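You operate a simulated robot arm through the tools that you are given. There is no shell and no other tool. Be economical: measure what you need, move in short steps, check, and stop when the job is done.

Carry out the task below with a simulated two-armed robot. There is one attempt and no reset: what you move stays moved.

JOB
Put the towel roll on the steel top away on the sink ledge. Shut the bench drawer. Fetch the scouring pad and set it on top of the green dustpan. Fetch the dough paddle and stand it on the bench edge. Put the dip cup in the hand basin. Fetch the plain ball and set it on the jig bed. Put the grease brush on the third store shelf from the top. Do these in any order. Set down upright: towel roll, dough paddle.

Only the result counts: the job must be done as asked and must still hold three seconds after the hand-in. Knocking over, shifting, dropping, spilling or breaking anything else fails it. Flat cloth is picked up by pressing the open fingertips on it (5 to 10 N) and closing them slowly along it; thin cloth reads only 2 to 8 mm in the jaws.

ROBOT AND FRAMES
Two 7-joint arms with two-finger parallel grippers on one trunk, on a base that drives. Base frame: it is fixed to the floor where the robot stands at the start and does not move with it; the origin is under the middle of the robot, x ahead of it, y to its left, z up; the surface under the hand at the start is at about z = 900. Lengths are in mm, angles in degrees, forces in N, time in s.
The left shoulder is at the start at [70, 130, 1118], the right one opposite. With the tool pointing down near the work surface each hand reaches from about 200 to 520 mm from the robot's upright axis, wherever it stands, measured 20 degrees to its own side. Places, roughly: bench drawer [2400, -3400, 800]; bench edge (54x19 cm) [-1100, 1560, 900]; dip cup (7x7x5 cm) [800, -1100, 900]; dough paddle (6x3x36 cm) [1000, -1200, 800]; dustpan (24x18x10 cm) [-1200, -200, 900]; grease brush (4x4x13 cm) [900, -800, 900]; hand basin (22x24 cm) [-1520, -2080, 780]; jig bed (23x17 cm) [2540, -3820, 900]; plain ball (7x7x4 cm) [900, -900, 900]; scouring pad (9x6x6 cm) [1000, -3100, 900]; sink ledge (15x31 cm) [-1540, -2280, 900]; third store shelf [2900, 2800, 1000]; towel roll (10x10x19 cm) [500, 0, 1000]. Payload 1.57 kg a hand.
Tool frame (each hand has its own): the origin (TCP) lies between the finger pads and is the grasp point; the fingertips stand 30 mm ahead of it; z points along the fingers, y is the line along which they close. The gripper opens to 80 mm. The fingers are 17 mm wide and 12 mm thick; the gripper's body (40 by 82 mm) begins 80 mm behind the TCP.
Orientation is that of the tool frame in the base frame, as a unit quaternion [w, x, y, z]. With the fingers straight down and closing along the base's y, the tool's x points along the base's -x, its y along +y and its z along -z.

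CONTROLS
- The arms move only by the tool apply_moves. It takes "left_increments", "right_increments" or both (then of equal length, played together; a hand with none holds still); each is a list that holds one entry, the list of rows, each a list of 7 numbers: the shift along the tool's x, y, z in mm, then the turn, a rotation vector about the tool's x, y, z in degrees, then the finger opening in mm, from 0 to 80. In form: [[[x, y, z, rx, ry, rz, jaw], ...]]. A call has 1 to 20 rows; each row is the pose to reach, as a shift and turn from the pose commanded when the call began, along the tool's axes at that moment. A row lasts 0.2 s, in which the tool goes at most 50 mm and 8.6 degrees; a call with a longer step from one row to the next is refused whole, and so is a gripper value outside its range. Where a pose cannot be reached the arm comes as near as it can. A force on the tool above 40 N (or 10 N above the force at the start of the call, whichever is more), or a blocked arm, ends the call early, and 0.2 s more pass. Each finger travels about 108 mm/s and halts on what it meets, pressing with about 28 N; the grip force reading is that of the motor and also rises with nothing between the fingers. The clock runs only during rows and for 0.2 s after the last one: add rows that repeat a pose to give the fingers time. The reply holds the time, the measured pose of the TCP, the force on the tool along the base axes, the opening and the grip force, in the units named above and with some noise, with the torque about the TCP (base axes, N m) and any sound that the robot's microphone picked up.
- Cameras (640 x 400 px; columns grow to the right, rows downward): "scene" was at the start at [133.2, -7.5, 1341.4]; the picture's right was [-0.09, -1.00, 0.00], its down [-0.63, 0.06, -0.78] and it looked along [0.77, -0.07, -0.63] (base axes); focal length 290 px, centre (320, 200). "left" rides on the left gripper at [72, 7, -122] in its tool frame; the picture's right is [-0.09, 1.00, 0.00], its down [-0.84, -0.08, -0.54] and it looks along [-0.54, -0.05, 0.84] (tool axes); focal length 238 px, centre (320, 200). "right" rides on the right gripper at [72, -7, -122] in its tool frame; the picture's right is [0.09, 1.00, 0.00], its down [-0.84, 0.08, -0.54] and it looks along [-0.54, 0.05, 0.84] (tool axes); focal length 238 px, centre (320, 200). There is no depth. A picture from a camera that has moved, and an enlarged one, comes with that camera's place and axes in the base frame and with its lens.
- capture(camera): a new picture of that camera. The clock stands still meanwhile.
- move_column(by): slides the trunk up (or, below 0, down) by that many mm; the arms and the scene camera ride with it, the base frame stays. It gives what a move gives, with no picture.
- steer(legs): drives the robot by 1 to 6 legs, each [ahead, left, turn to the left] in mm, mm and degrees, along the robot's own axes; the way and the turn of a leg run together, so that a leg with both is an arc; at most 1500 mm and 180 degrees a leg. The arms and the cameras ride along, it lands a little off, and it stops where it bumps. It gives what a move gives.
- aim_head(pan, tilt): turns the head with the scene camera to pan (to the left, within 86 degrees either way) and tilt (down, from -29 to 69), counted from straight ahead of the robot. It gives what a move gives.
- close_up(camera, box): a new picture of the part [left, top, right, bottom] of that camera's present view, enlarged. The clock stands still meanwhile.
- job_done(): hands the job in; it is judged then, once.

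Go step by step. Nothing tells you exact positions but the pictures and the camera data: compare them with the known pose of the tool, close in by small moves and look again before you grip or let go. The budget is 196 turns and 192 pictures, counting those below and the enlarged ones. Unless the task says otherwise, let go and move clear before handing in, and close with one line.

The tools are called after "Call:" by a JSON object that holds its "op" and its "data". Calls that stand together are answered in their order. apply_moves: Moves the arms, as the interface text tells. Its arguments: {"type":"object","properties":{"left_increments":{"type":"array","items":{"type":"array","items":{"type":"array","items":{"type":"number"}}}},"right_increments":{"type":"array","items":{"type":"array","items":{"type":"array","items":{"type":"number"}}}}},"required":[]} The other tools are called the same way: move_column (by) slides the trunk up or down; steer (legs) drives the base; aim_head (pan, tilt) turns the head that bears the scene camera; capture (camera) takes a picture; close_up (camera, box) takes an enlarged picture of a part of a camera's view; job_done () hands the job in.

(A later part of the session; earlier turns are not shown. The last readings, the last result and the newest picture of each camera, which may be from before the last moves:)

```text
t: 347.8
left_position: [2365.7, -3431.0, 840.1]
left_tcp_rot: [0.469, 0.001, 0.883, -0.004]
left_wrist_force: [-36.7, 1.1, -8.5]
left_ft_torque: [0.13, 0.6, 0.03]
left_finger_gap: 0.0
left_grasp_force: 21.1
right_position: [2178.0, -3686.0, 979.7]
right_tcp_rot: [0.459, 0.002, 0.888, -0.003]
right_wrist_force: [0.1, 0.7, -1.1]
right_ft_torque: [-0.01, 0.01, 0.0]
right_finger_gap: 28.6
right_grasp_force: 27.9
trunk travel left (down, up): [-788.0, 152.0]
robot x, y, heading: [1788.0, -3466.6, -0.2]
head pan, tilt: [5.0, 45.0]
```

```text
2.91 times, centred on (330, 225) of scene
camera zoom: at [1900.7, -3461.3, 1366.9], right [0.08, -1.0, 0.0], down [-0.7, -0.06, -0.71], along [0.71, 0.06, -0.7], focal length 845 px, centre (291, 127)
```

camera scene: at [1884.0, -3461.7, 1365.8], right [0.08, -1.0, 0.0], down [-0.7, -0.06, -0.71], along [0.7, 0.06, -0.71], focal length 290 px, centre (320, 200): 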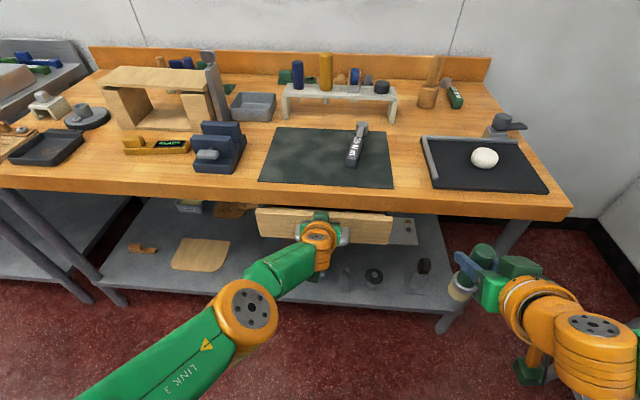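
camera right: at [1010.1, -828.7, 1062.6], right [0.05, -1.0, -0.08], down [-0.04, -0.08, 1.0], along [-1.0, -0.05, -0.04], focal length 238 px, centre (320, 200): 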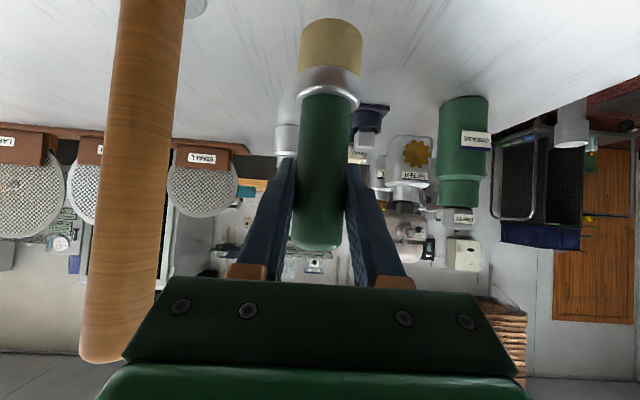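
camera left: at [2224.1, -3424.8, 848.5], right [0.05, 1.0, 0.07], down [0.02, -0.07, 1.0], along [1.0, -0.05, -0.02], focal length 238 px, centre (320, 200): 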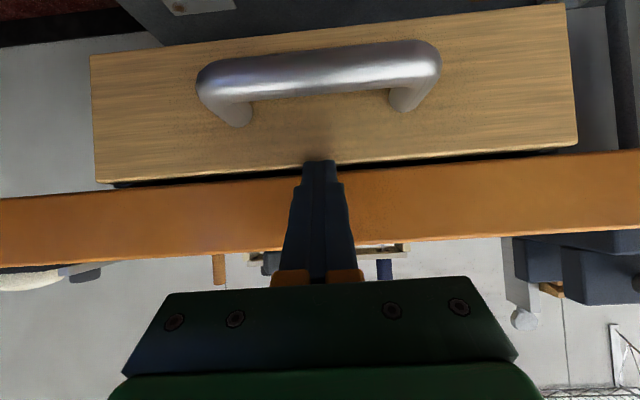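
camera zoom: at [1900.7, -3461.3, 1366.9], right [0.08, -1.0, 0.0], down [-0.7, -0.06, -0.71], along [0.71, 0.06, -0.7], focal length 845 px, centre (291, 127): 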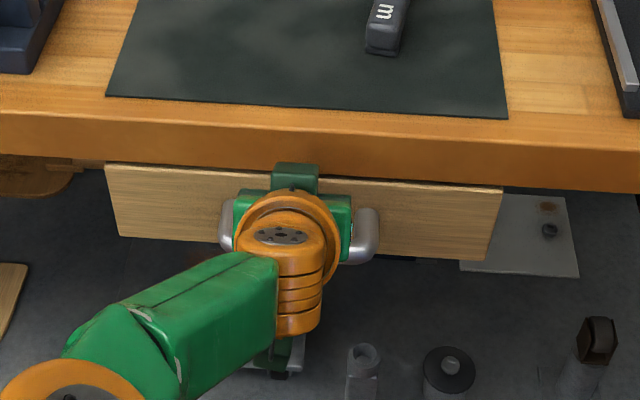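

The drawer is shut (force built up against the stop). Back away, restore the left hand, raise the trunk, and turn towards the scouring pad's table.

Call:
{"op": "steer", "data": {"legs": [[-200, 0, 0]]}}

Call:
{"op": "apply_moves", "data": {"left_increments": [[[5, 8, -27, 0, 6.9, 0, 0], [10, 16, -54, 0, 13.8, 0, 20], [15, 24, -81, 0, 20.7, 0, 40], [20, 32, -108, 0, 27.6, 0, 60], [25, 40, -135, 0, 34.5, 0, 80], [30, 48, -162, 0, 41.4, 0, 80], [36, 56, -189, 0, 48.3, 0, 80], [41, 65, -215, 0, 55, 0, 80]]]}}

Call:
{"op": "move_column", "data": {"by": 150}}

Call:
{"op": "capture", "data": {"camera": "scene"}}

Call:
{"op": "steer", "data": {"legs": [[0, 480, 0], [0, 0, 180]]}}

Call:
{"op": "capture", "data": {"camera": "scene"}}

```text
t: 349.4
left_position: [2172.7, -3430.0, 834.1]
left_tcp_rot: [0.464, -0.002, 0.886, -0.001]
left_wrist_force: [0.3, -0.4, 0.6]
left_ft_torque: [0.02, -0.02, -0.01]
left_finger_gap: 0.2
left_grasp_force: 21.1
right_position: [1988.9, -3684.4, 975.3]
right_tcp_rot: [0.453, -0.001, 0.892, -0.001]
right_wrist_force: [0.0, 1.0, -1.3]
right_ft_torque: [0.01, -0.01, -0.02]
right_finger_gap: 28.7
right_grasp_force: 28.1
trunk travel left (down, up): [-788.0, 152.0]
robot x, y, heading: [1582.3, -3476.0, 0.0]
head pan, tilt: [5.0, 45.0]
```

```text
t: 351.2
left_position: [1970.5, -3363.9, 924.0]
left_tcp_rot: [0.003, -0.001, 1.0, -0.003]
left_wrist_force: [0.0, -0.1, -0.6]
left_ft_torque: [-0.02, -0.02, -0.03]
left_finger_gap: 80.1
left_grasp_force: 0.1
right_position: [1987.4, -3684.4, 974.9]
right_tcp_rot: [0.454, -0.001, 0.891, -0.003]
right_wrist_force: [-1.1, 0.7, -0.9]
right_ft_torque: [0.03, 0.01, 0.02]
right_finger_gap: 28.8
right_grasp_force: 27.8
trunk travel left (down, up): [-788.0, 152.0]
robot x, y, heading: [1582.6, -3470.6, 0.2]
head pan, tilt: [5.0, 45.0]
```

```text
t: 353.0
left_position: [1970.5, -3363.1, 1074.0]
left_tcp_rot: [0.004, -0.001, 1.0, -0.002]
left_wrist_force: [0.0, -0.1, 0.0]
left_ft_torque: [0.03, -0.01, -0.01]
left_finger_gap: 80.1
left_grasp_force: 0.0
right_position: [1986.4, -3683.3, 1125.6]
right_tcp_rot: [0.454, -0.001, 0.891, -0.001]
right_wrist_force: [-0.5, 0.6, -0.7]
right_ft_torque: [0.0, 0.03, 0.02]
right_finger_gap: 29.1
right_grasp_force: 27.7
trunk travel left (down, up): [-938.0, 2.0]
robot x, y, heading: [1581.4, -3469.7, 0.1]
head pan, tilt: [5.0, 45.0]
```

```text
58 pictures are left
camera scene: at [1712.4, -3461.3, 1515.8], right [0.09, -1.0, 0.0], down [-0.7, -0.06, -0.71], along [0.7, 0.06, -0.71], focal length 290 px, centre (320, 200)
```

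scene: 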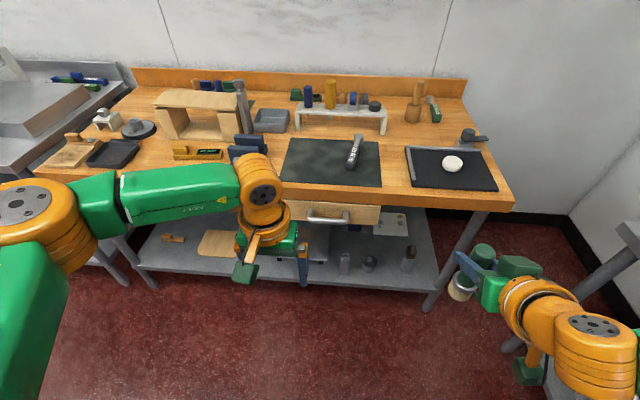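

```text
t: 363.1
left_position: [1190.7, -3060.9, 1072.9]
left_tcp_rot: [-0.002, 0.999, -0.036, -0.003]
left_wrist_force: [-0.6, 0.3, 0.4]
left_ft_torque: [0.0, -0.01, 0.02]
left_finger_gap: 80.0
left_grasp_force: 0.1
right_position: [1200.2, -2742.0, 1125.6]
right_tcp_rot: [-0.018, 0.89, -0.033, -0.454]
right_wrist_force: [0.1, 0.0, -0.6]
right_ft_torque: [-0.02, -0.01, -0.02]
right_finger_gap: 28.8
right_grasp_force: 28.3
trunk travel left (down, up): [-938.0, 2.0]
robot x, y, heading: [1588.9, -2987.6, 176.0]
head pan, tilt: [5.0, 45.0]
```

```text
57 pictures are left
camera scene: at [1451.6, -2982.7, 1515.8], right [-0.02, 1.0, 0.0], down [0.71, 0.01, -0.71], along [-0.71, -0.01, -0.71], focal length 290 px, centre (320, 200)
```

scene: 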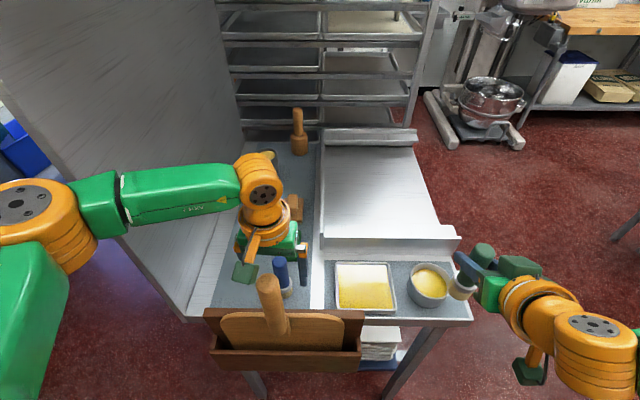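

Drawer shut and ball in place confirmed. Look at the pad with the left hand camera.

Call:
{"op": "capture", "data": {"camera": "left"}}

```text
56 pictures are left
camera left: at [1263.0, -3074.6, 1194.9], right [-0.16, -0.99, 0.0], down [-0.83, 0.13, 0.55], along [-0.54, 0.09, -0.84], focal length 238 px, centre (320, 200)
```

left: 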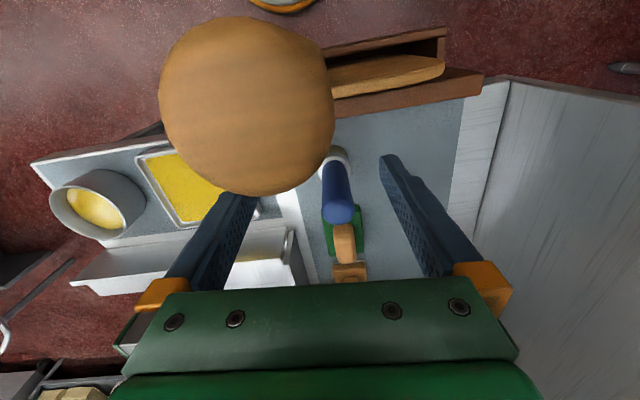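

The pad (green base) is at about [1016,-3070], behind a blue-handled brush; a peel handle stands right under my wrist camera, so I raise the hand first, then align.

Call:
{"op": "apply_moves", "data": {"left_increments": [[[0, 0, -25, 0, 0, 0, 80], [0, 0, -50, 0, 0, 0, 80], [0, 0, -75, 0, 0, 0, 80], [0, 0, -75, 0, 0, 0, 80]]]}}

Call:
{"op": "steer", "data": {"legs": [[0, 0, 4], [95, 10, 0]]}}

Call:
{"op": "capture", "data": {"camera": "left"}}

Call:
{"op": "capture", "data": {"camera": "scene"}}

```text
t: 364.1
left_position: [1191.9, -3063.6, 1149.4]
left_tcp_rot: [-0.003, 0.999, -0.036, -0.003]
left_wrist_force: [-0.3, 0.5, 0.1]
left_ft_torque: [-0.02, 0.0, -0.04]
left_finger_gap: 79.9
left_grasp_force: 0.2
right_position: [1199.0, -2740.4, 1125.3]
right_tcp_rot: [-0.017, 0.89, -0.032, -0.454]
right_wrist_force: [1.4, -0.9, -1.3]
right_ft_torque: [0.03, -0.02, -0.02]
right_finger_gap: 29.0
right_grasp_force: 28.1
trunk travel left (down, up): [-938.0, 2.0]
robot x, y, heading: [1587.8, -2983.8, 176.3]
head pan, tilt: [5.0, 45.0]
```

```text
t: 365.7
left_position: [1105.2, -3089.3, 1151.6]
left_tcp_rot: [0.003, 1.0, -0.001, -0.004]
left_wrist_force: [0.5, -0.8, 0.6]
left_ft_torque: [0.1, 0.02, -0.01]
left_finger_gap: 80.0
left_grasp_force: 0.0
right_position: [1089.3, -2768.1, 1123.4]
right_tcp_rot: [0.001, 0.89, -0.004, -0.455]
right_wrist_force: [-0.2, -0.1, -0.2]
right_ft_torque: [0.0, 0.02, -0.01]
right_finger_gap: 29.0
right_grasp_force: 27.9
trunk travel left (down, up): [-938.0, 2.0]
robot x, y, heading: [1491.5, -2997.8, 179.9]
head pan, tilt: [5.0, 45.0]
```

```text
55 pictures are left
camera left: at [1178.0, -3095.8, 1272.1], right [-0.09, -1.0, 0.01], down [-0.83, 0.08, 0.55], along [-0.55, 0.05, -0.84], focal length 238 px, centre (320, 200)
```

left: 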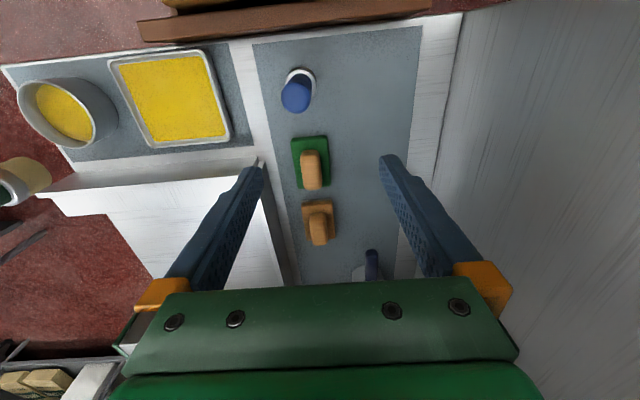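

```text
54 pictures are left
camera scene: at [1358.7, -2987.0, 1516.0], right [-0.09, 1.0, -0.01], down [0.7, 0.05, -0.71], along [-0.71, -0.07, -0.71], focal length 290 px, centre (320, 200)
```

scene: 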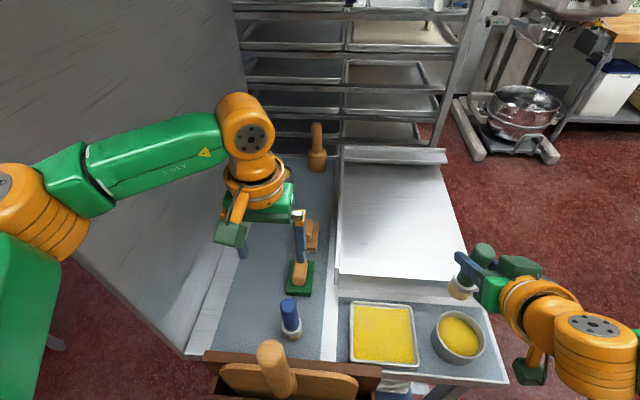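

Pad seen clearly: green base, wooden knob, centre ≈ [1020,-3066]. Move over it and lower to just above the knob.

Call:
{"op": "apply_moves", "data": {"left_increments": [[[-28, -8, 0, 0, 0, 0, 80], [-57, -16, 10, 0, 0, 0, 80], [-85, -23, 30, 0, 0, 0, 80], [-85, -23, 70, 0, 0, 0, 80], [-85, -23, 110, 0, 0, 0, 80], [-85, -23, 135, 0, 0, 0, 80], [-85, -23, 135, 0, 0, 0, 80]]]}}

Call:
{"op": "close_up", "data": {"camera": "left", "box": [220, 60, 420, 220]}}

Call:
{"op": "close_up", "data": {"camera": "scene", "box": [180, 160, 380, 340]}}

```text
t: 367.3
left_position: [1015.8, -3077.7, 1014.9]
left_tcp_rot: [-0.003, 1.0, -0.001, -0.005]
left_wrist_force: [0.5, 0.4, -0.6]
left_ft_torque: [-0.01, 0.03, 0.0]
left_finger_gap: 80.0
left_grasp_force: 0.1
right_position: [1088.4, -2779.4, 1126.0]
right_tcp_rot: [-0.001, 0.891, 0.0, -0.454]
right_wrist_force: [0.5, -0.2, -1.3]
right_ft_torque: [-0.01, 0.01, 0.02]
right_finger_gap: 29.0
right_grasp_force: 27.9
trunk travel left (down, up): [-938.0, 2.0]
robot x, y, heading: [1490.6, -2998.3, 180.0]
head pan, tilt: [5.0, 45.0]
```

```text
2.50 times, centred on (320, 140) of left
camera zoom: at [1089.3, -3085.7, 1136.6], right [-0.09, -1.0, 0.0], down [-0.83, 0.08, 0.55], along [-0.55, 0.05, -0.84], focal length 596 px, centre (320, 350)
```

zoom: 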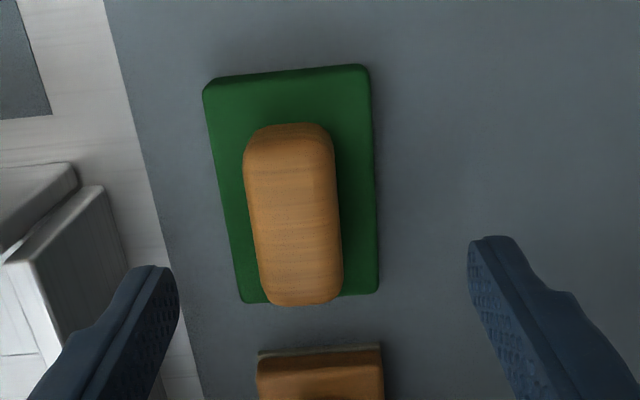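

```text
2.22 times, centred on (280, 250) of scene
camera zoom: at [1356.9, -3002.3, 1515.9], right [-0.09, 1.0, 0.0], down [0.7, 0.06, -0.71], along [-0.7, -0.06, -0.71], focal length 646 px, centre (409, 89)
```

zoom: 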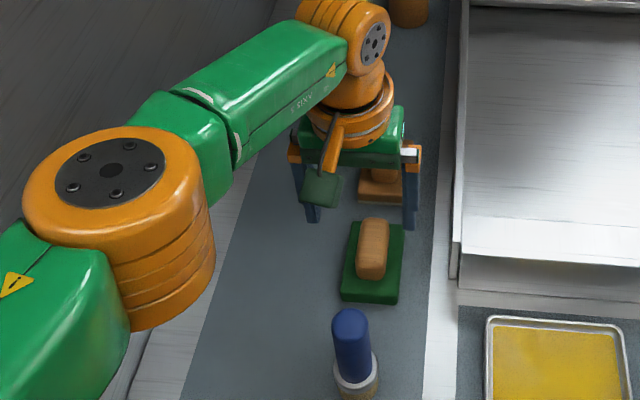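

Knob centre ≈ [1021,-3070]. Descend so the fingertips flank the knob, and close.

Call:
{"op": "apply_moves", "data": {"left_increments": [[[3, -4, 15, 0, 0, 0, 80], [5, -7, 30, 0, 0, 0, 80], [5, -7, 45, 0, 0, 0, 70], [5, -7, 57, 0, 0, 0, 60], [5, -7, 57, 0, 0, 0, 45], [5, -7, 57, 0, 0, 0, 30], [5, -7, 57, 0, 0, 0, 20], [5, -7, 57, 0, 0, 0, 15], [5, -7, 57, 0, 0, 0, 15]]]}}

Call:
{"op": "close_up", "data": {"camera": "left", "box": [220, 60, 420, 220]}}

```text
t: 369.3
left_position: [1030.5, -3071.8, 960.5]
left_tcp_rot: [-0.002, 1.0, -0.002, -0.003]
left_wrist_force: [-0.1, -0.5, 0.3]
left_ft_torque: [0.0, 0.02, -0.02]
left_finger_gap: 29.2
left_grasp_force: 28.0
left hand out of reach, approached as far as the arm can: row 3, 4, 5, 6, 7, 8, 9
right_position: [1086.1, -2779.5, 1125.2]
right_tcp_rot: [-0.002, 0.891, 0.0, -0.454]
right_wrist_force: [0.4, -0.1, -0.1]
right_ft_torque: [0.02, -0.05, -0.02]
right_finger_gap: 29.1
right_grasp_force: 27.9
trunk travel left (down, up): [-938.0, 2.0]
robot x, y, heading: [1490.0, -2992.8, 179.9]
head pan, tilt: [5.0, 45.0]
```

```text
2.50 times, centred on (320, 140) of left
camera zoom: at [1103.3, -3080.0, 1081.1], right [-0.09, -1.0, 0.0], down [-0.83, 0.08, 0.55], along [-0.55, 0.05, -0.84], focal length 596 px, centre (320, 350)
```

zoom: 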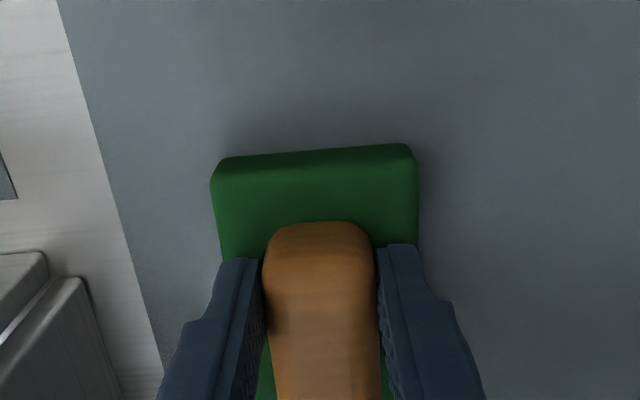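

Knob gripped. Lift and check.

Call:
{"op": "apply_moves", "data": {"left_increments": [[[0, 0, -15, 0, 0, 0, 15], [3, 0, -35, 0, 0, 0, 15], [6, 0, -60, 0, 0, 0, 15], [10, 0, -90, 0, 0, 0, 15], [15, 0, -120, 0, 0, 0, 15], [15, 0, -150, 0, 0, 0, 15], [15, 0, -150, 0, 0, 0, 15]]]}}

Call:
{"op": "capture", "data": {"camera": "scene"}}

```text
t: 370.9
left_position: [1046.2, -3073.1, 1109.0]
left_tcp_rot: [-0.002, 1.0, -0.001, -0.003]
left_wrist_force: [-0.5, -0.5, -0.8]
left_ft_torque: [0.01, -0.07, 0.03]
left_finger_gap: 29.3
left_grasp_force: 28.3
right_position: [1086.6, -2778.5, 1124.2]
right_tcp_rot: [-0.003, 0.891, -0.001, -0.454]
right_wrist_force: [0.1, -0.4, -1.1]
right_ft_torque: [0.03, 0.01, 0.02]
right_finger_gap: 28.8
right_grasp_force: 27.9
trunk travel left (down, up): [-938.0, 2.0]
robot x, y, heading: [1486.0, -2994.4, 179.7]
head pan, tilt: [5.0, 45.0]
```

```text
50 pictures are left
camera scene: at [1356.0, -3002.0, 1515.8], right [-0.09, 1.0, 0.0], down [0.7, 0.06, -0.71], along [-0.7, -0.06, -0.71], focal length 290 px, centre (320, 200)
```

scene: 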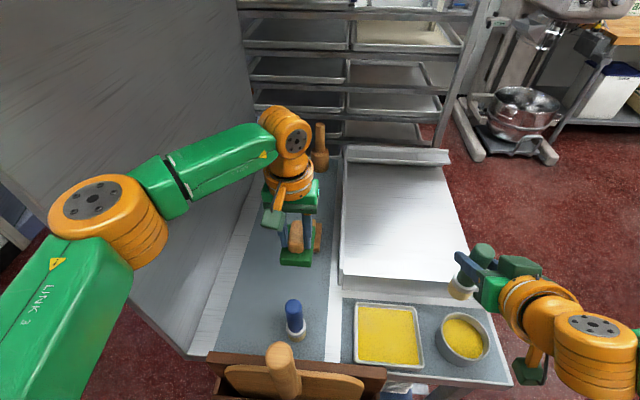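

Lifted. Shift the hand 130 mm right so the pad clears the peel handle, then back out.

Call:
{"op": "apply_moves", "data": {"left_increments": [[[5, -35, -10, 0, 0, 0, 15], [10, -70, -20, 0, 0, 0, 15], [15, -105, -30, 0, 0, 0, 15], [20, -135, -40, 0, 0, 0, 15], [20, -135, -40, 0, 0, 0, 15]]]}}

Call:
{"op": "steer", "data": {"legs": [[-260, 0, 0], [0, 0, -90]]}}

Call:
{"op": "aim_head", "data": {"pan": 0, "tilt": 30}}

Call:
{"op": "capture", "data": {"camera": "scene"}}

```text
t: 372.1
left_position: [1066.1, -2950.6, 1148.0]
left_tcp_rot: [-0.004, 1.0, 0.0, -0.005]
left_wrist_force: [-0.3, -0.4, -1.4]
left_ft_torque: [0.0, -0.01, -0.04]
left_finger_gap: 29.4
left_grasp_force: 28.1
left hand out of reach, approached as far as the arm can: row 4, 5
right_position: [1087.8, -2779.2, 1126.0]
right_tcp_rot: [-0.002, 0.892, 0.0, -0.453]
right_wrist_force: [-0.2, 0.9, -1.4]
right_ft_torque: [-0.02, -0.02, -0.02]
right_finger_gap: 28.9
right_grasp_force: 28.3
trunk travel left (down, up): [-938.0, 2.0]
robot x, y, heading: [1493.0, -2994.6, 180.0]
head pan, tilt: [5.0, 45.0]
```

```text
t: 377.8
left_position: [1797.4, -2571.4, 1146.6]
left_tcp_rot: [0.006, -0.705, 0.71, 0.002]
left_wrist_force: [-0.1, -0.4, -0.9]
left_ft_torque: [-0.04, 0.0, 0.01]
left_finger_gap: 29.1
left_grasp_force: 28.0
right_position: [1968.0, -2593.5, 1126.1]
right_tcp_rot: [0.324, -0.628, 0.632, 0.319]
right_wrist_force: [-0.6, -0.6, -0.7]
right_ft_torque: [0.03, 0.0, 0.01]
right_finger_gap: 28.7
right_grasp_force: 27.9
trunk travel left (down, up): [-938.0, 2.0]
robot x, y, heading: [1752.2, -2996.8, 90.1]
head pan, tilt: [5.0, 45.0]
```

```text
t: 378.5
left_position: [1797.9, -2571.3, 1147.6]
left_tcp_rot: [0.006, -0.705, 0.709, 0.001]
left_wrist_force: [-0.5, 0.2, -0.8]
left_ft_torque: [-0.03, 0.0, 0.03]
left_finger_gap: 29.2
left_grasp_force: 28.0
right_position: [1969.3, -2593.8, 1125.9]
right_tcp_rot: [0.323, -0.629, 0.631, 0.319]
right_wrist_force: [-1.0, -0.6, -0.6]
right_ft_torque: [-0.02, 0.0, -0.03]
right_finger_gap: 28.5
right_grasp_force: 28.2
trunk travel left (down, up): [-938.0, 2.0]
robot x, y, heading: [1747.8, -2997.6, 90.1]
head pan, tilt: [0.0, 30.0]
```

```text
49 pictures are left
camera scene: at [1748.0, -2853.5, 1538.3], right [1.0, 0.0, 0.0], down [0.0, -0.5, -0.87], along [0.0, 0.87, -0.5], focal length 290 px, centre (320, 200)
```

scene: 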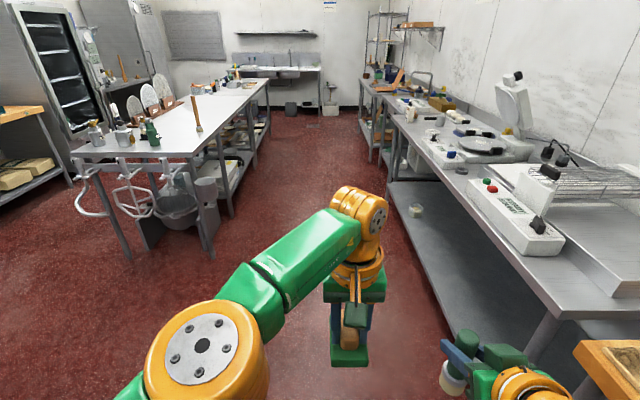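

Aisle clear. Drive up to the store shelves.

Call:
{"op": "steer", "data": {"legs": [[1500, 60, 0], [1500, 0, 0], [1500, 0, 0], [1150, 0, 0], [0, 0, -90]]}}

Call:
{"op": "aim_head", "data": {"pan": 0, "tilt": 20}}

Call:
{"op": "capture", "data": {"camera": "scene"}}

```text
refused: leg 1 is longer than a leg can be; nothing moved
```

```text
t: 379.2
left_position: [1796.5, -2572.3, 1148.1]
left_tcp_rot: [0.007, -0.705, 0.709, 0.001]
left_wrist_force: [-1.0, 0.7, -0.4]
left_ft_torque: [-0.01, 0.02, 0.02]
left_finger_gap: 29.2
left_grasp_force: 27.9
right_position: [1967.0, -2593.4, 1126.1]
right_tcp_rot: [0.323, -0.628, 0.632, 0.319]
right_wrist_force: [-0.1, -0.2, -0.8]
right_ft_torque: [-0.01, 0.0, 0.01]
right_finger_gap: 29.0
right_grasp_force: 27.8
trunk travel left (down, up): [-938.0, 2.0]
robot x, y, heading: [1749.2, -2996.6, 89.4]
head pan, tilt: [0.0, 20.0]
```

```text
48 pictures are left
camera scene: at [1748.0, -2850.9, 1554.4], right [1.0, -0.01, 0.0], down [0.0, -0.34, -0.94], along [0.0, 0.94, -0.34], focal length 290 px, centre (320, 200)
```

scene: 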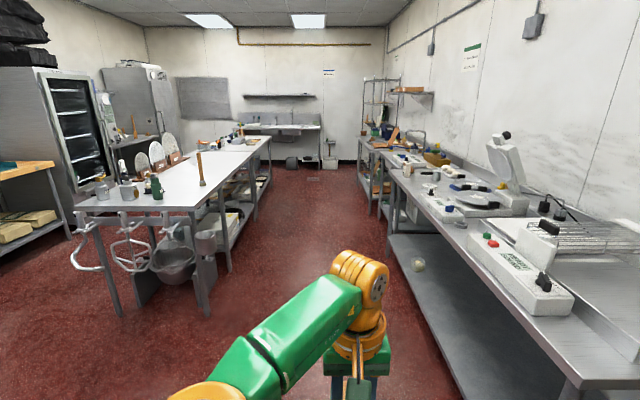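

Call:
{"op": "steer", "data": {"legs": [[1490, 50, 0], [1490, 0, 0.6], [1490, 0, 0], [1150, 0, 0], [0, 0, -90]]}}

Call:
{"op": "capture", "data": {"camera": "scene"}}

```text
t: 409.9
left_position: [2177.8, 2567.0, 1147.5]
left_tcp_rot: [0.006, 0.014, 1.0, -0.004]
left_wrist_force: [-0.8, 0.7, -0.4]
left_ft_torque: [-0.01, 0.05, 0.0]
left_finger_gap: 29.4
left_grasp_force: 27.7
right_position: [2151.7, 2398.5, 1125.9]
right_tcp_rot: [0.454, 0.012, 0.891, -0.008]
right_wrist_force: [0.3, 0.5, -1.1]
right_ft_torque: [-0.01, 0.03, 0.0]
right_finger_gap: 28.1
right_grasp_force: 27.9
trunk travel left (down, up): [-938.0, 2.0]
robot x, y, heading: [1753.4, 2623.2, -1.2]
head pan, tilt: [0.0, 20.0]
```

```text
47 pictures are left
camera scene: at [1896.7, 2621.1, 1554.5], right [-0.03, -1.0, 0.0], down [-0.34, 0.01, -0.94], along [0.94, -0.02, -0.34], focal length 290 px, centre (320, 200)
```

scene: 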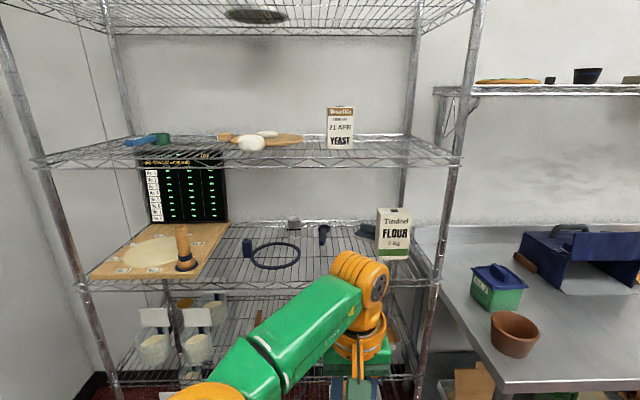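

Third shelf from the top is at z ≈ 1000 (front edge x ≈ 2643); there is free space at about [2740,2530], between the ring and the flour box. Tuck the left hand (pad) back and bring the brush hand to the centre.

Call:
{"op": "apply_moves", "data": {"left_increments": [[[24, 31, 0, 0, 0, 0, 15], [48, 62, 0, 0, 0, 0, 15], [72, 93, 0, 0, 0, 0, 15], [96, 124, 0, 0, 0, 0, 15], [120, 155, 0, 0, 0, 0, 15], [140, 186, 0, 0, 0, 0, 15], [140, 186, 0, 0, 0, 0, 15]]], "right_increments": [[[-8, 22, 11, 0, 0, 0, 15], [-16, 44, 22, 0, 0, 0, 15], [-24, 66, 33, 0, 0, 0, 15], [-32, 88, 45, 0, 0, 0, 15], [-40, 110, 56, 0, 0, 0, 15], [-47, 132, 67, 0, 0, 0, 15], [-47, 132, 67, 0, 0, 0, 15]]]}}

Call:
{"op": "steer", "data": {"legs": [[0, 0, 1.2], [250, 0, 0]]}}

Call:
{"op": "capture", "data": {"camera": "right"}}

Call:
{"op": "capture", "data": {"camera": "scene"}}

```text
t: 411.5
left_position: [2044.6, 2759.8, 1145.3]
left_tcp_rot: [0.005, 0.013, 1.0, -0.003]
left_wrist_force: [0.0, 0.8, -0.7]
left_ft_torque: [0.03, 0.03, 0.03]
left_finger_gap: 29.3
left_grasp_force: 28.4
right_position: [2238.2, 2525.8, 1122.4]
right_tcp_rot: [0.454, 0.012, 0.891, -0.007]
right_wrist_force: [-0.8, 0.0, -0.3]
right_ft_torque: [0.0, 0.01, 0.02]
right_finger_gap: 28.1
right_grasp_force: 27.9
trunk travel left (down, up): [-938.0, 2.0]
robot x, y, heading: [1755.6, 2626.8, -1.5]
head pan, tilt: [0.0, 20.0]
```

```text
t: 413.6
left_position: [2282.5, 2766.5, 1145.9]
left_tcp_rot: [0.007, 0.002, 1.0, -0.004]
left_wrist_force: [-0.5, 0.3, -0.4]
left_ft_torque: [-0.01, 0.01, -0.01]
left_finger_gap: 29.2
left_grasp_force: 27.9
right_position: [2482.1, 2535.6, 1125.2]
right_tcp_rot: [0.455, 0.001, 0.891, -0.002]
right_wrist_force: [0.2, -0.1, -0.8]
right_ft_torque: [0.02, 0.0, 0.0]
right_finger_gap: 27.9
right_grasp_force: 27.8
trunk travel left (down, up): [-938.0, 2.0]
robot x, y, heading: [1999.6, 2626.3, -0.2]
head pan, tilt: [0.0, 20.0]
```

```text
46 pictures are left
camera right: at [2342.1, 2530.4, 1136.5], right [-0.05, 1.0, -0.08], down [0.05, 0.08, 1.0], along [1.0, 0.04, -0.05], focal length 238 px, centre (320, 200)
```

right: 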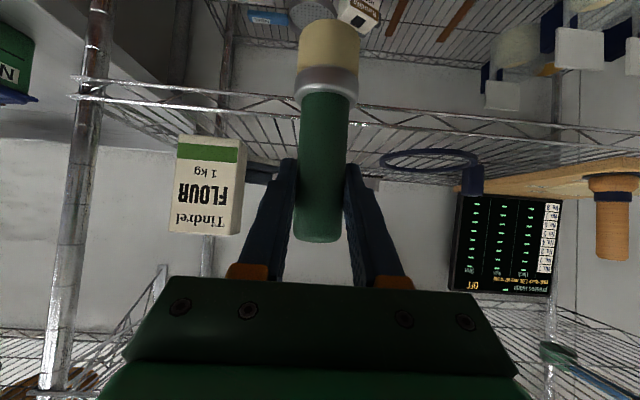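

```text
45 pictures are left
camera scene: at [2136.8, 2623.4, 1555.0], right [0.0, -1.0, 0.0], down [-0.34, 0.0, -0.94], along [0.94, 0.0, -0.34], focal length 290 px, centre (320, 200)
```

scene: 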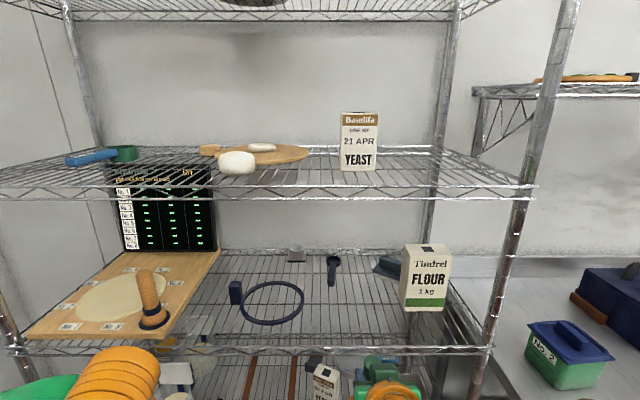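

Shelf surface is about z 1000-1014, front edge x ≈ 2675. Raise the brush 25 mm, drive in 195 mm, and look.

Call:
{"op": "apply_moves", "data": {"right_increments": [[[-10, 0, -7, 0, 0, 0, 15], [-20.5, 0, -14.4, 0, 0, 0, 15], [-20.5, 0, -14.4, 0, 0, 0, 15]]]}}

Call:
{"op": "steer", "data": {"legs": [[195, 0, 0]]}}

Call:
{"op": "aim_head", "data": {"pan": -5, "tilt": 38}}

Call:
{"op": "capture", "data": {"camera": "scene"}}

Call:
{"op": "capture", "data": {"camera": "right"}}

```text
t: 414.4
left_position: [2286.4, 2766.0, 1144.8]
left_tcp_rot: [0.005, 0.002, 1.0, -0.003]
left_wrist_force: [-0.8, -1.1, -0.8]
left_ft_torque: [-0.02, 0.02, -0.01]
left_finger_gap: 29.2
left_grasp_force: 28.1
right_position: [2486.3, 2536.8, 1148.9]
right_tcp_rot: [0.454, 0.002, 0.891, -0.002]
right_wrist_force: [-0.4, -0.1, 1.2]
right_ft_torque: [0.0, 0.01, -0.07]
right_finger_gap: 28.0
right_grasp_force: 27.5
trunk travel left (down, up): [-938.0, 2.0]
robot x, y, heading: [1999.9, 2622.2, 0.1]
head pan, tilt: [0.0, 20.0]
```

```text
t: 416.0
left_position: [2469.3, 2767.1, 1145.8]
left_tcp_rot: [0.006, 0.0, 1.0, -0.003]
left_wrist_force: [-0.6, 1.1, -0.8]
left_ft_torque: [0.0, 0.05, -0.03]
left_finger_gap: 29.1
left_grasp_force: 27.9
right_position: [2670.7, 2538.5, 1150.8]
right_tcp_rot: [0.455, 0.0, 0.89, -0.002]
right_wrist_force: [0.5, -0.2, -0.5]
right_ft_torque: [0.0, 0.0, -0.01]
right_finger_gap: 28.0
right_grasp_force: 27.5
trunk travel left (down, up): [-938.0, 2.0]
robot x, y, heading: [2187.1, 2620.1, 0.1]
head pan, tilt: [0.0, 20.0]
```

```text
t: 416.8
left_position: [2473.4, 2766.8, 1144.0]
left_tcp_rot: [0.005, -0.001, 1.0, -0.002]
left_wrist_force: [0.0, -0.1, -0.9]
left_ft_torque: [0.01, 0.02, 0.01]
left_finger_gap: 29.0
left_grasp_force: 28.0
right_position: [2673.8, 2537.6, 1149.2]
right_tcp_rot: [0.454, -0.002, 0.891, 0.0]
right_wrist_force: [-0.4, -0.4, -0.8]
right_ft_torque: [-0.03, 0.0, -0.01]
right_finger_gap: 28.2
right_grasp_force: 28.6
trunk travel left (down, up): [-938.0, 2.0]
robot x, y, heading: [2189.6, 2624.5, 0.3]
head pan, tilt: [-5.0, 38.0]
```

```text
44 pictures are left
camera scene: at [2322.3, 2616.6, 1526.1], right [-0.08, -1.0, 0.0], down [-0.61, 0.05, -0.79], along [0.79, -0.07, -0.62], focal length 290 px, centre (320, 200)
```

scene: 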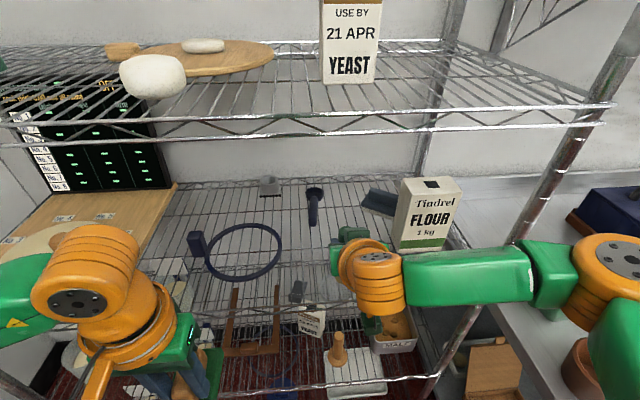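

```text
43 pictures are left
camera right: at [2534.2, 2531.8, 1160.4], right [-0.05, 1.0, -0.08], down [0.05, 0.08, 1.0], along [1.0, 0.05, -0.06], focal length 238 px, centre (320, 200)
```

right: 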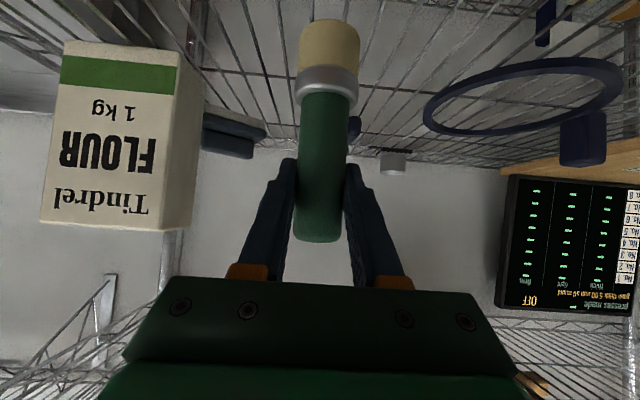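

Brush is above the shelf grid, gap on both sides. Move 70 mm further in and lower most of the way.

Call:
{"op": "apply_moves", "data": {"right_increments": [[[-13, 0, 19, 0, 0, 0, 15], [-27, 0, 38, 0, 0, 0, 15], [-40, 0, 57, 0, 0, 0, 15], [-28, 0, 66, 0, 0, 0, 15], [-16, 0, 74, 0, 0, 0, 15], [-7, 0, 80, 0, 0, 0, 15], [-7, 0, 80, 0, 0, 0, 15]]]}}

Call:
{"op": "capture", "data": {"camera": "right"}}

Call:
{"op": "capture", "data": {"camera": "scene"}}

```text
t: 418.4
left_position: [2467.8, 2766.5, 1147.3]
left_tcp_rot: [0.008, -0.001, 1.0, -0.004]
left_wrist_force: [-0.4, -0.2, -1.1]
left_ft_torque: [0.0, -0.02, -0.01]
left_finger_gap: 29.4
left_grasp_force: 28.3
right_position: [2738.0, 2538.0, 1111.2]
right_tcp_rot: [0.458, 0.0, 0.889, -0.001]
right_wrist_force: [4.1, -2.4, 26.2]
right_ft_torque: [-0.1, -0.17, -0.08]
right_finger_gap: 28.0
right_grasp_force: 28.1
trunk travel left (down, up): [-938.0, 2.0]
robot x, y, heading: [2188.3, 2622.3, -0.0]
head pan, tilt: [-5.0, 38.0]
```

```text
42 pictures are left
camera right: at [2598.4, 2531.2, 1121.6], right [-0.05, 1.0, -0.08], down [0.04, 0.08, 1.0], along [1.0, 0.05, -0.05], focal length 238 px, centre (320, 200)
```

right: 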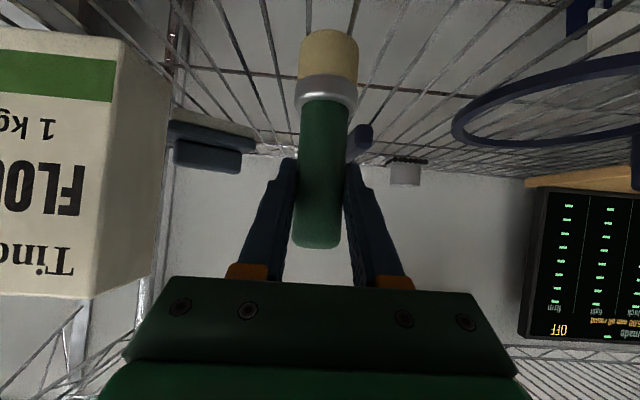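

```text
41 pictures are left
camera scene: at [2314.9, 2616.5, 1527.1], right [-0.09, -1.0, 0.0], down [-0.61, 0.05, -0.79], along [0.79, -0.07, -0.61], focal length 290 px, centre (320, 200)
```

scene: 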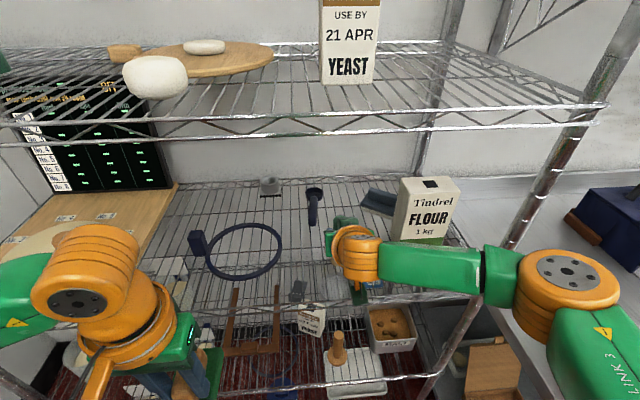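

Contact with the shelf. Ease up, open the fingers and retract.

Call:
{"op": "apply_moves", "data": {"right_increments": [[[-1.5, 0, -1, 0, 0, 0, 15], [-2.5, 0, -1.7, 0, 0, 0, 26], [-2.5, 0, -1.7, 0, 0, 0, 34], [-2.5, 0, -1.7, 0, 0, 0, 50], [-2.5, 0, -1.7, 0, 0, 0, 60], [-2.5, 0, -1.7, 0, 0, 0, 60]]]}}

Call:
{"op": "capture", "data": {"camera": "right"}}

```text
t: 419.8
left_position: [2474.7, 2767.4, 1145.2]
left_tcp_rot: [0.004, 0.0, 1.0, -0.004]
left_wrist_force: [0.2, -0.2, -1.7]
left_ft_torque: [-0.03, 0.0, 0.04]
left_finger_gap: 29.2
left_grasp_force: 28.3
right_position: [2743.6, 2539.2, 1109.2]
right_tcp_rot: [0.453, -0.001, 0.892, -0.001]
right_wrist_force: [0.8, -0.4, 0.1]
right_ft_torque: [0.01, -0.02, -0.01]
right_finger_gap: 59.9
right_grasp_force: 0.1
trunk travel left (down, up): [-938.0, 2.0]
robot x, y, heading: [2187.3, 2621.0, 0.0]
head pan, tilt: [-5.0, 38.0]
```

```text
40 pictures are left
camera right: at [2603.7, 2531.6, 1121.0], right [-0.05, 1.0, -0.08], down [0.05, 0.08, 1.0], along [1.0, 0.05, -0.06], focal length 238 px, centre (320, 200)
```

right: 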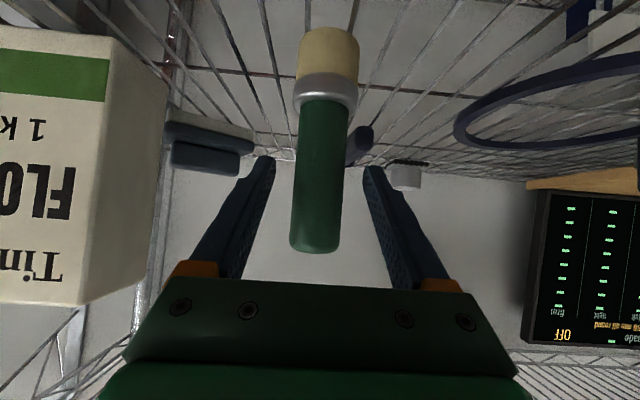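

Brush stands on the shelf. Back the base straight out.

Call:
{"op": "steer", "data": {"legs": [[-350, 0, 0]]}}

Call:
{"op": "aim_head", "data": {"pan": 0, "tilt": 22}}

Call:
{"op": "capture", "data": {"camera": "scene"}}

```text
t: 422.1
left_position: [2129.1, 2766.2, 1144.2]
left_tcp_rot: [0.004, -0.003, 1.0, -0.003]
left_wrist_force: [-0.1, 0.8, -0.9]
left_ft_torque: [-0.05, 0.03, 0.0]
left_finger_gap: 29.0
left_grasp_force: 28.1
right_position: [2399.6, 2539.9, 1108.3]
right_tcp_rot: [0.452, -0.003, 0.892, 0.0]
right_wrist_force: [0.7, -1.0, 0.2]
right_ft_torque: [0.0, -0.01, -0.02]
right_finger_gap: 60.2
right_grasp_force: 0.1
trunk travel left (down, up): [-938.0, 2.0]
robot x, y, heading: [1847.5, 2620.5, 0.5]
head pan, tilt: [-5.0, 38.0]
```

```text
t: 422.8
left_position: [2125.2, 2766.7, 1145.4]
left_tcp_rot: [0.005, -0.002, 1.0, -0.004]
left_wrist_force: [0.2, -0.2, -2.0]
left_ft_torque: [0.0, 0.03, 0.01]
left_finger_gap: 29.2
left_grasp_force: 28.0
right_position: [2396.5, 2539.7, 1108.9]
right_tcp_rot: [0.454, -0.003, 0.891, 0.0]
right_wrist_force: [-0.7, -1.4, 0.8]
right_ft_torque: [0.01, -0.03, -0.01]
right_finger_gap: 60.0
right_grasp_force: 0.1
trunk travel left (down, up): [-938.0, 2.0]
robot x, y, heading: [1840.2, 2619.4, 0.4]
head pan, tilt: [0.0, 22.0]
```

```text
39 pictures are left
camera scene: at [1982.2, 2623.3, 1551.2], right [0.01, -1.0, 0.0], down [-0.38, 0.0, -0.93], along [0.93, 0.01, -0.38], focal length 290 px, centre (320, 200)
```

scene: 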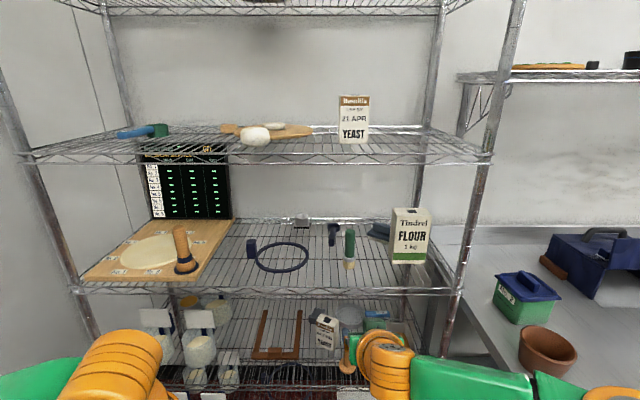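

Brush is on the third shelf. Only the pad is left; tidy the right hand and drive round to the wooden bench with the dustpan.

Call:
{"op": "apply_moves", "data": {"right_increments": [[[11, 0, -17, 0, 6.9, 0, 60], [22, 0, -34, 0, 13.8, 0, 60], [33, 0, -51, 0, 20.7, 0, 60], [44, 0, -68, 0, 27.6, 0, 60], [55, -5, -85, 0, 34.5, 0, 60], [66, -10, -102, 0, 41.4, 0, 60], [76, -15, -115, 0, 48.3, 0, 60], [86, -20, -130, 0, 55, 0, 60]]]}}

Call:
{"op": "steer", "data": {"legs": [[0, -130, -0.4], [-1490, 0, 0], [-560, 0, 0], [0, 0, -90], [1200, 0, 0], [900, 0, 0]]}}

Call:
{"op": "aim_head", "data": {"pan": -40, "tilt": 28}}

Call:
{"op": "capture", "data": {"camera": "scene"}}

```text
t: 424.6
left_position: [2126.9, 2766.7, 1145.0]
left_tcp_rot: [0.005, -0.003, 1.0, -0.003]
left_wrist_force: [-0.5, -0.4, -0.8]
left_ft_torque: [0.02, 0.0, -0.03]
left_finger_gap: 29.0
left_grasp_force: 27.6
right_position: [2239.6, 2518.4, 1116.5]
right_tcp_rot: [-0.01, -0.003, 1.0, -0.001]
right_wrist_force: [0.4, 0.0, -0.1]
right_ft_torque: [0.03, 0.01, 0.03]
right_finger_gap: 60.2
right_grasp_force: 0.1
trunk travel left (down, up): [-938.0, 2.0]
robot x, y, heading: [1838.9, 2622.5, 0.7]
head pan, tilt: [0.0, 22.0]
```

```text
t: 449.5
left_position: [46.5, 75.2, 1145.7]
left_tcp_rot: [0.002, 0.696, 0.718, -0.006]
left_wrist_force: [-0.5, -0.2, -0.4]
left_ft_torque: [0.0, 0.04, -0.01]
left_finger_gap: 29.4
left_grasp_force: 28.4
right_position: [-198.0, -45.0, 1116.5]
right_tcp_rot: [-0.007, 0.696, 0.718, 0.005]
right_wrist_force: [0.0, 0.3, -0.3]
right_ft_torque: [0.03, 0.03, 0.0]
right_finger_gap: 59.9
right_grasp_force: 0.0
trunk travel left (down, up): [-938.0, 2.0]
robot x, y, heading: [-101.9, 356.1, -88.0]
head pan, tilt: [0.0, 22.0]
```

```text
t: 450.6
left_position: [48.5, 74.5, 1145.4]
left_tcp_rot: [0.001, 0.696, 0.718, -0.006]
left_wrist_force: [0.7, -0.1, -1.7]
left_ft_torque: [0.02, 0.03, -0.02]
left_finger_gap: 29.5
left_grasp_force: 28.2
right_position: [-199.6, -46.2, 1117.5]
right_tcp_rot: [-0.007, 0.696, 0.718, 0.005]
right_wrist_force: [1.4, 0.6, -0.5]
right_ft_torque: [-0.01, 0.02, -0.01]
right_finger_gap: 60.1
right_grasp_force: 0.0
trunk travel left (down, up): [-938.0, 2.0]
robot x, y, heading: [-105.7, 355.9, -87.9]
head pan, tilt: [-40.0, 28.0]
```

```text
38 pictures are left
camera scene: at [-161.7, 234.0, 1541.6], right [-0.79, 0.62, 0.0], down [0.29, 0.37, -0.88], along [-0.54, -0.69, -0.47], focal length 290 px, centre (320, 200)
```

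scene: 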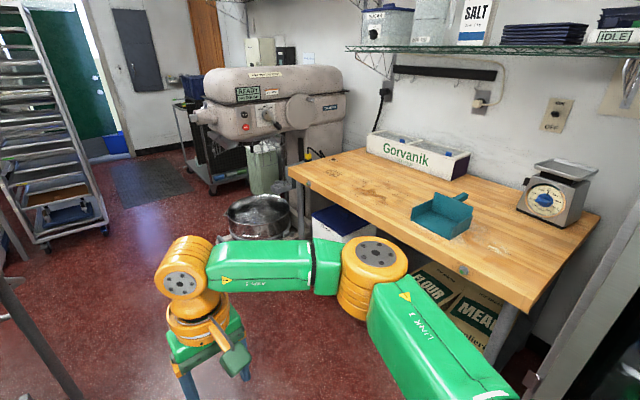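

Dustpan ≈ [-1184,-263] on the wooden bench (front edge x ≈ -960). Turn to face it and approach.

Call:
{"op": "steer", "data": {"legs": [[0, 0, -92], [0, 520, 0], [480, 0, 0]]}}

Call:
{"op": "aim_head", "data": {"pan": 5, "tilt": 38}}

Call:
{"op": "capture", "data": {"camera": "scene"}}

```text
t: 460.0
left_position: [-873.8, -302.3, 1146.4]
left_tcp_rot: [-0.004, 1.0, -0.002, -0.007]
left_wrist_force: [-0.3, -0.3, -1.0]
left_ft_torque: [-0.03, -0.05, -0.06]
left_finger_gap: 29.1
left_grasp_force: 27.4
right_position: [-985.7, -52.0, 1118.8]
right_tcp_rot: [-0.002, 1.0, -0.003, 0.008]
right_wrist_force: [-0.3, 0.4, 0.0]
right_ft_torque: [0.02, 0.01, -0.03]
right_finger_gap: 60.0
right_grasp_force: 0.0
trunk travel left (down, up): [-938.0, 2.0]
robot x, y, heading: [-590.7, -159.2, 179.7]
head pan, tilt: [-40.0, 28.0]
```

```text
t: 461.1
left_position: [-875.3, -302.6, 1146.2]
left_tcp_rot: [-0.004, 1.0, -0.001, -0.005]
left_wrist_force: [0.2, 0.4, -1.2]
left_ft_torque: [0.01, 0.0, -0.03]
left_finger_gap: 29.3
left_grasp_force: 27.6
right_position: [-986.8, -52.3, 1115.9]
right_tcp_rot: [-0.002, 1.0, -0.003, 0.009]
right_wrist_force: [-0.4, 0.1, 0.4]
right_ft_torque: [-0.02, -0.01, -0.06]
right_finger_gap: 59.8
right_grasp_force: 0.0
trunk travel left (down, up): [-938.0, 2.0]
robot x, y, heading: [-589.3, -155.3, 179.9]
head pan, tilt: [5.0, 38.0]
```

```text
37 pictures are left
camera scene: at [-727.9, -165.7, 1526.1], right [-0.08, 1.0, 0.0], down [0.61, 0.05, -0.79], along [-0.79, -0.07, -0.62], focal length 290 px, centre (320, 200)
```

scene: 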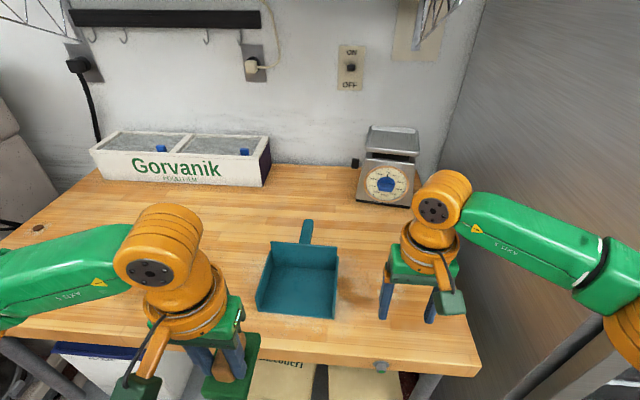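

The dustpan's open side faces me; tray floor ≈ x -1210..-1085, y -340..-163. The right elbow is near the fridge, so I shift the base left, move the right hand out of the way, and centre the pad hand.

Call:
{"op": "steer", "data": {"legs": [[0, 115, 0]]}}

Call:
{"op": "apply_moves", "data": {"left_increments": [[[0, 0, 0, 0, 0, 0, 15], [-20, -27, 0, 0, 0, 0, 15], [-40, -55, 0, 0, 0, 0, 15], [-60, -82, 0, 0, 0, 0, 15], [-80, -110, 0, 0, 0, 0, 15], [-100, -137, 0, 0, 0, 0, 15], [-120, -165, 0, 0, 0, 0, 15], [-120, -165, 0, 0, 0, 0, 15]]], "right_increments": [[[12, -17, -10, 0, 0, 0, 60], [24, -34, -20, 0, 0, 0, 40], [36, -51, -30, 0, 0, 0, 20], [48, -68, -40, 0, 0, 0, 20], [60, -85, -50, 0, 0, 0, 20], [70, -100, -60, 0, 0, 0, 20], [70, -100, -60, 0, 0, 0, 20], [70, -100, -60, 0, 0, 0, 20]]]}}

Call:
{"op": "capture", "data": {"camera": "scene"}}

```text
t: 462.3
left_position: [-875.3, -410.2, 1145.7]
left_tcp_rot: [0.0, 1.0, -0.002, -0.006]
left_wrist_force: [-1.0, 0.0, -0.6]
left_ft_torque: [-0.04, 0.01, -0.02]
left_finger_gap: 29.2
left_grasp_force: 28.5
right_position: [-988.8, -160.2, 1117.0]
right_tcp_rot: [0.002, 1.0, -0.002, 0.009]
right_wrist_force: [-0.2, -0.2, 0.4]
right_ft_torque: [-0.02, 0.0, -0.01]
right_finger_gap: 60.1
right_grasp_force: 0.2
trunk travel left (down, up): [-938.0, 2.0]
robot x, y, heading: [-586.9, -275.6, 180.1]
head pan, tilt: [5.0, 38.0]
```

```text
t: 464.1
left_position: [-993.9, -250.6, 1144.3]
left_tcp_rot: [-0.003, 1.0, -0.002, -0.005]
left_wrist_force: [0.6, 0.2, -1.1]
left_ft_torque: [0.01, -0.01, 0.05]
left_finger_gap: 29.3
left_grasp_force: 28.4
right_position: [-917.2, -66.9, 1178.1]
right_tcp_rot: [-0.002, 1.0, -0.002, 0.008]
right_wrist_force: [-0.2, -0.2, 0.4]
right_ft_torque: [0.0, 0.0, 0.01]
right_finger_gap: 19.8
right_grasp_force: 0.1
trunk travel left (down, up): [-938.0, 2.0]
robot x, y, heading: [-592.0, -273.7, 179.8]
head pan, tilt: [5.0, 38.0]
```

```text
36 pictures are left
camera scene: at [-728.4, -280.9, 1526.1], right [-0.09, 1.0, 0.0], down [0.61, 0.05, -0.79], along [-0.78, -0.07, -0.62], focal length 290 px, centre (320, 200)
```

scene: 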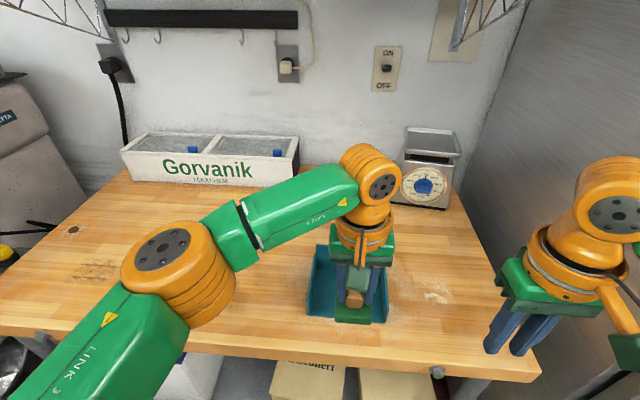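

Drive 140 mm ahead and check over the dustpan.

Call:
{"op": "steer", "data": {"legs": [[140, 0, 0]]}}

Call:
{"op": "capture", "data": {"camera": "left"}}

Call:
{"op": "capture", "data": {"camera": "scene"}}

```text
t: 465.4
left_position: [-1132.5, -248.9, 1146.6]
left_tcp_rot: [-0.004, 1.0, -0.004, -0.007]
left_wrist_force: [0.7, 0.2, -1.1]
left_ft_torque: [-0.02, -0.02, 0.03]
left_finger_gap: 29.2
left_grasp_force: 28.2
right_position: [-1054.9, -66.6, 1178.5]
right_tcp_rot: [-0.002, 1.0, -0.003, 0.007]
right_wrist_force: [0.1, 0.1, 0.6]
right_ft_torque: [0.0, 0.05, -0.03]
right_finger_gap: 19.7
right_grasp_force: 0.0
trunk travel left (down, up): [-938.0, 2.0]
robot x, y, heading: [-730.3, -273.4, 179.6]
head pan, tilt: [5.0, 38.0]
```

```text
35 pictures are left
camera left: at [-1058.5, -256.1, 1267.2], right [-0.1, -1.0, -0.01], down [-0.83, 0.08, 0.55], along [-0.55, 0.06, -0.83], focal length 238 px, centre (320, 200)
```

left: 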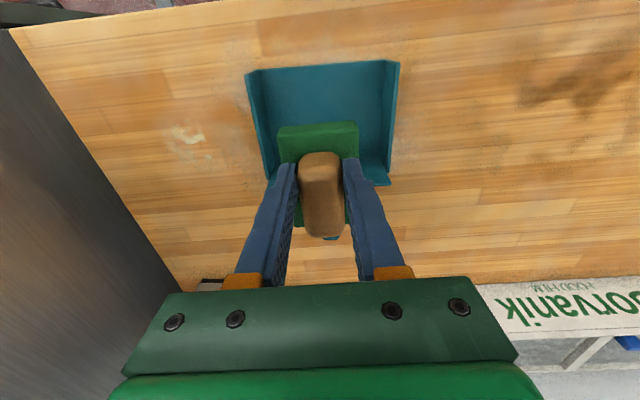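

```text
34 pictures are left
camera scene: at [-864.5, -279.4, 1526.6], right [-0.08, 1.0, 0.0], down [0.61, 0.05, -0.79], along [-0.79, -0.06, -0.61], focal length 290 px, centre (320, 200)
```

scene: 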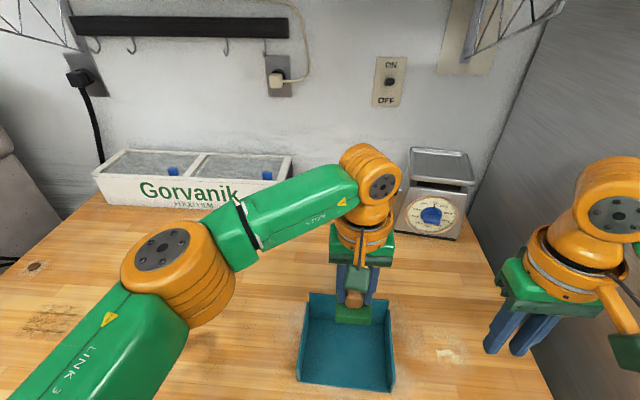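

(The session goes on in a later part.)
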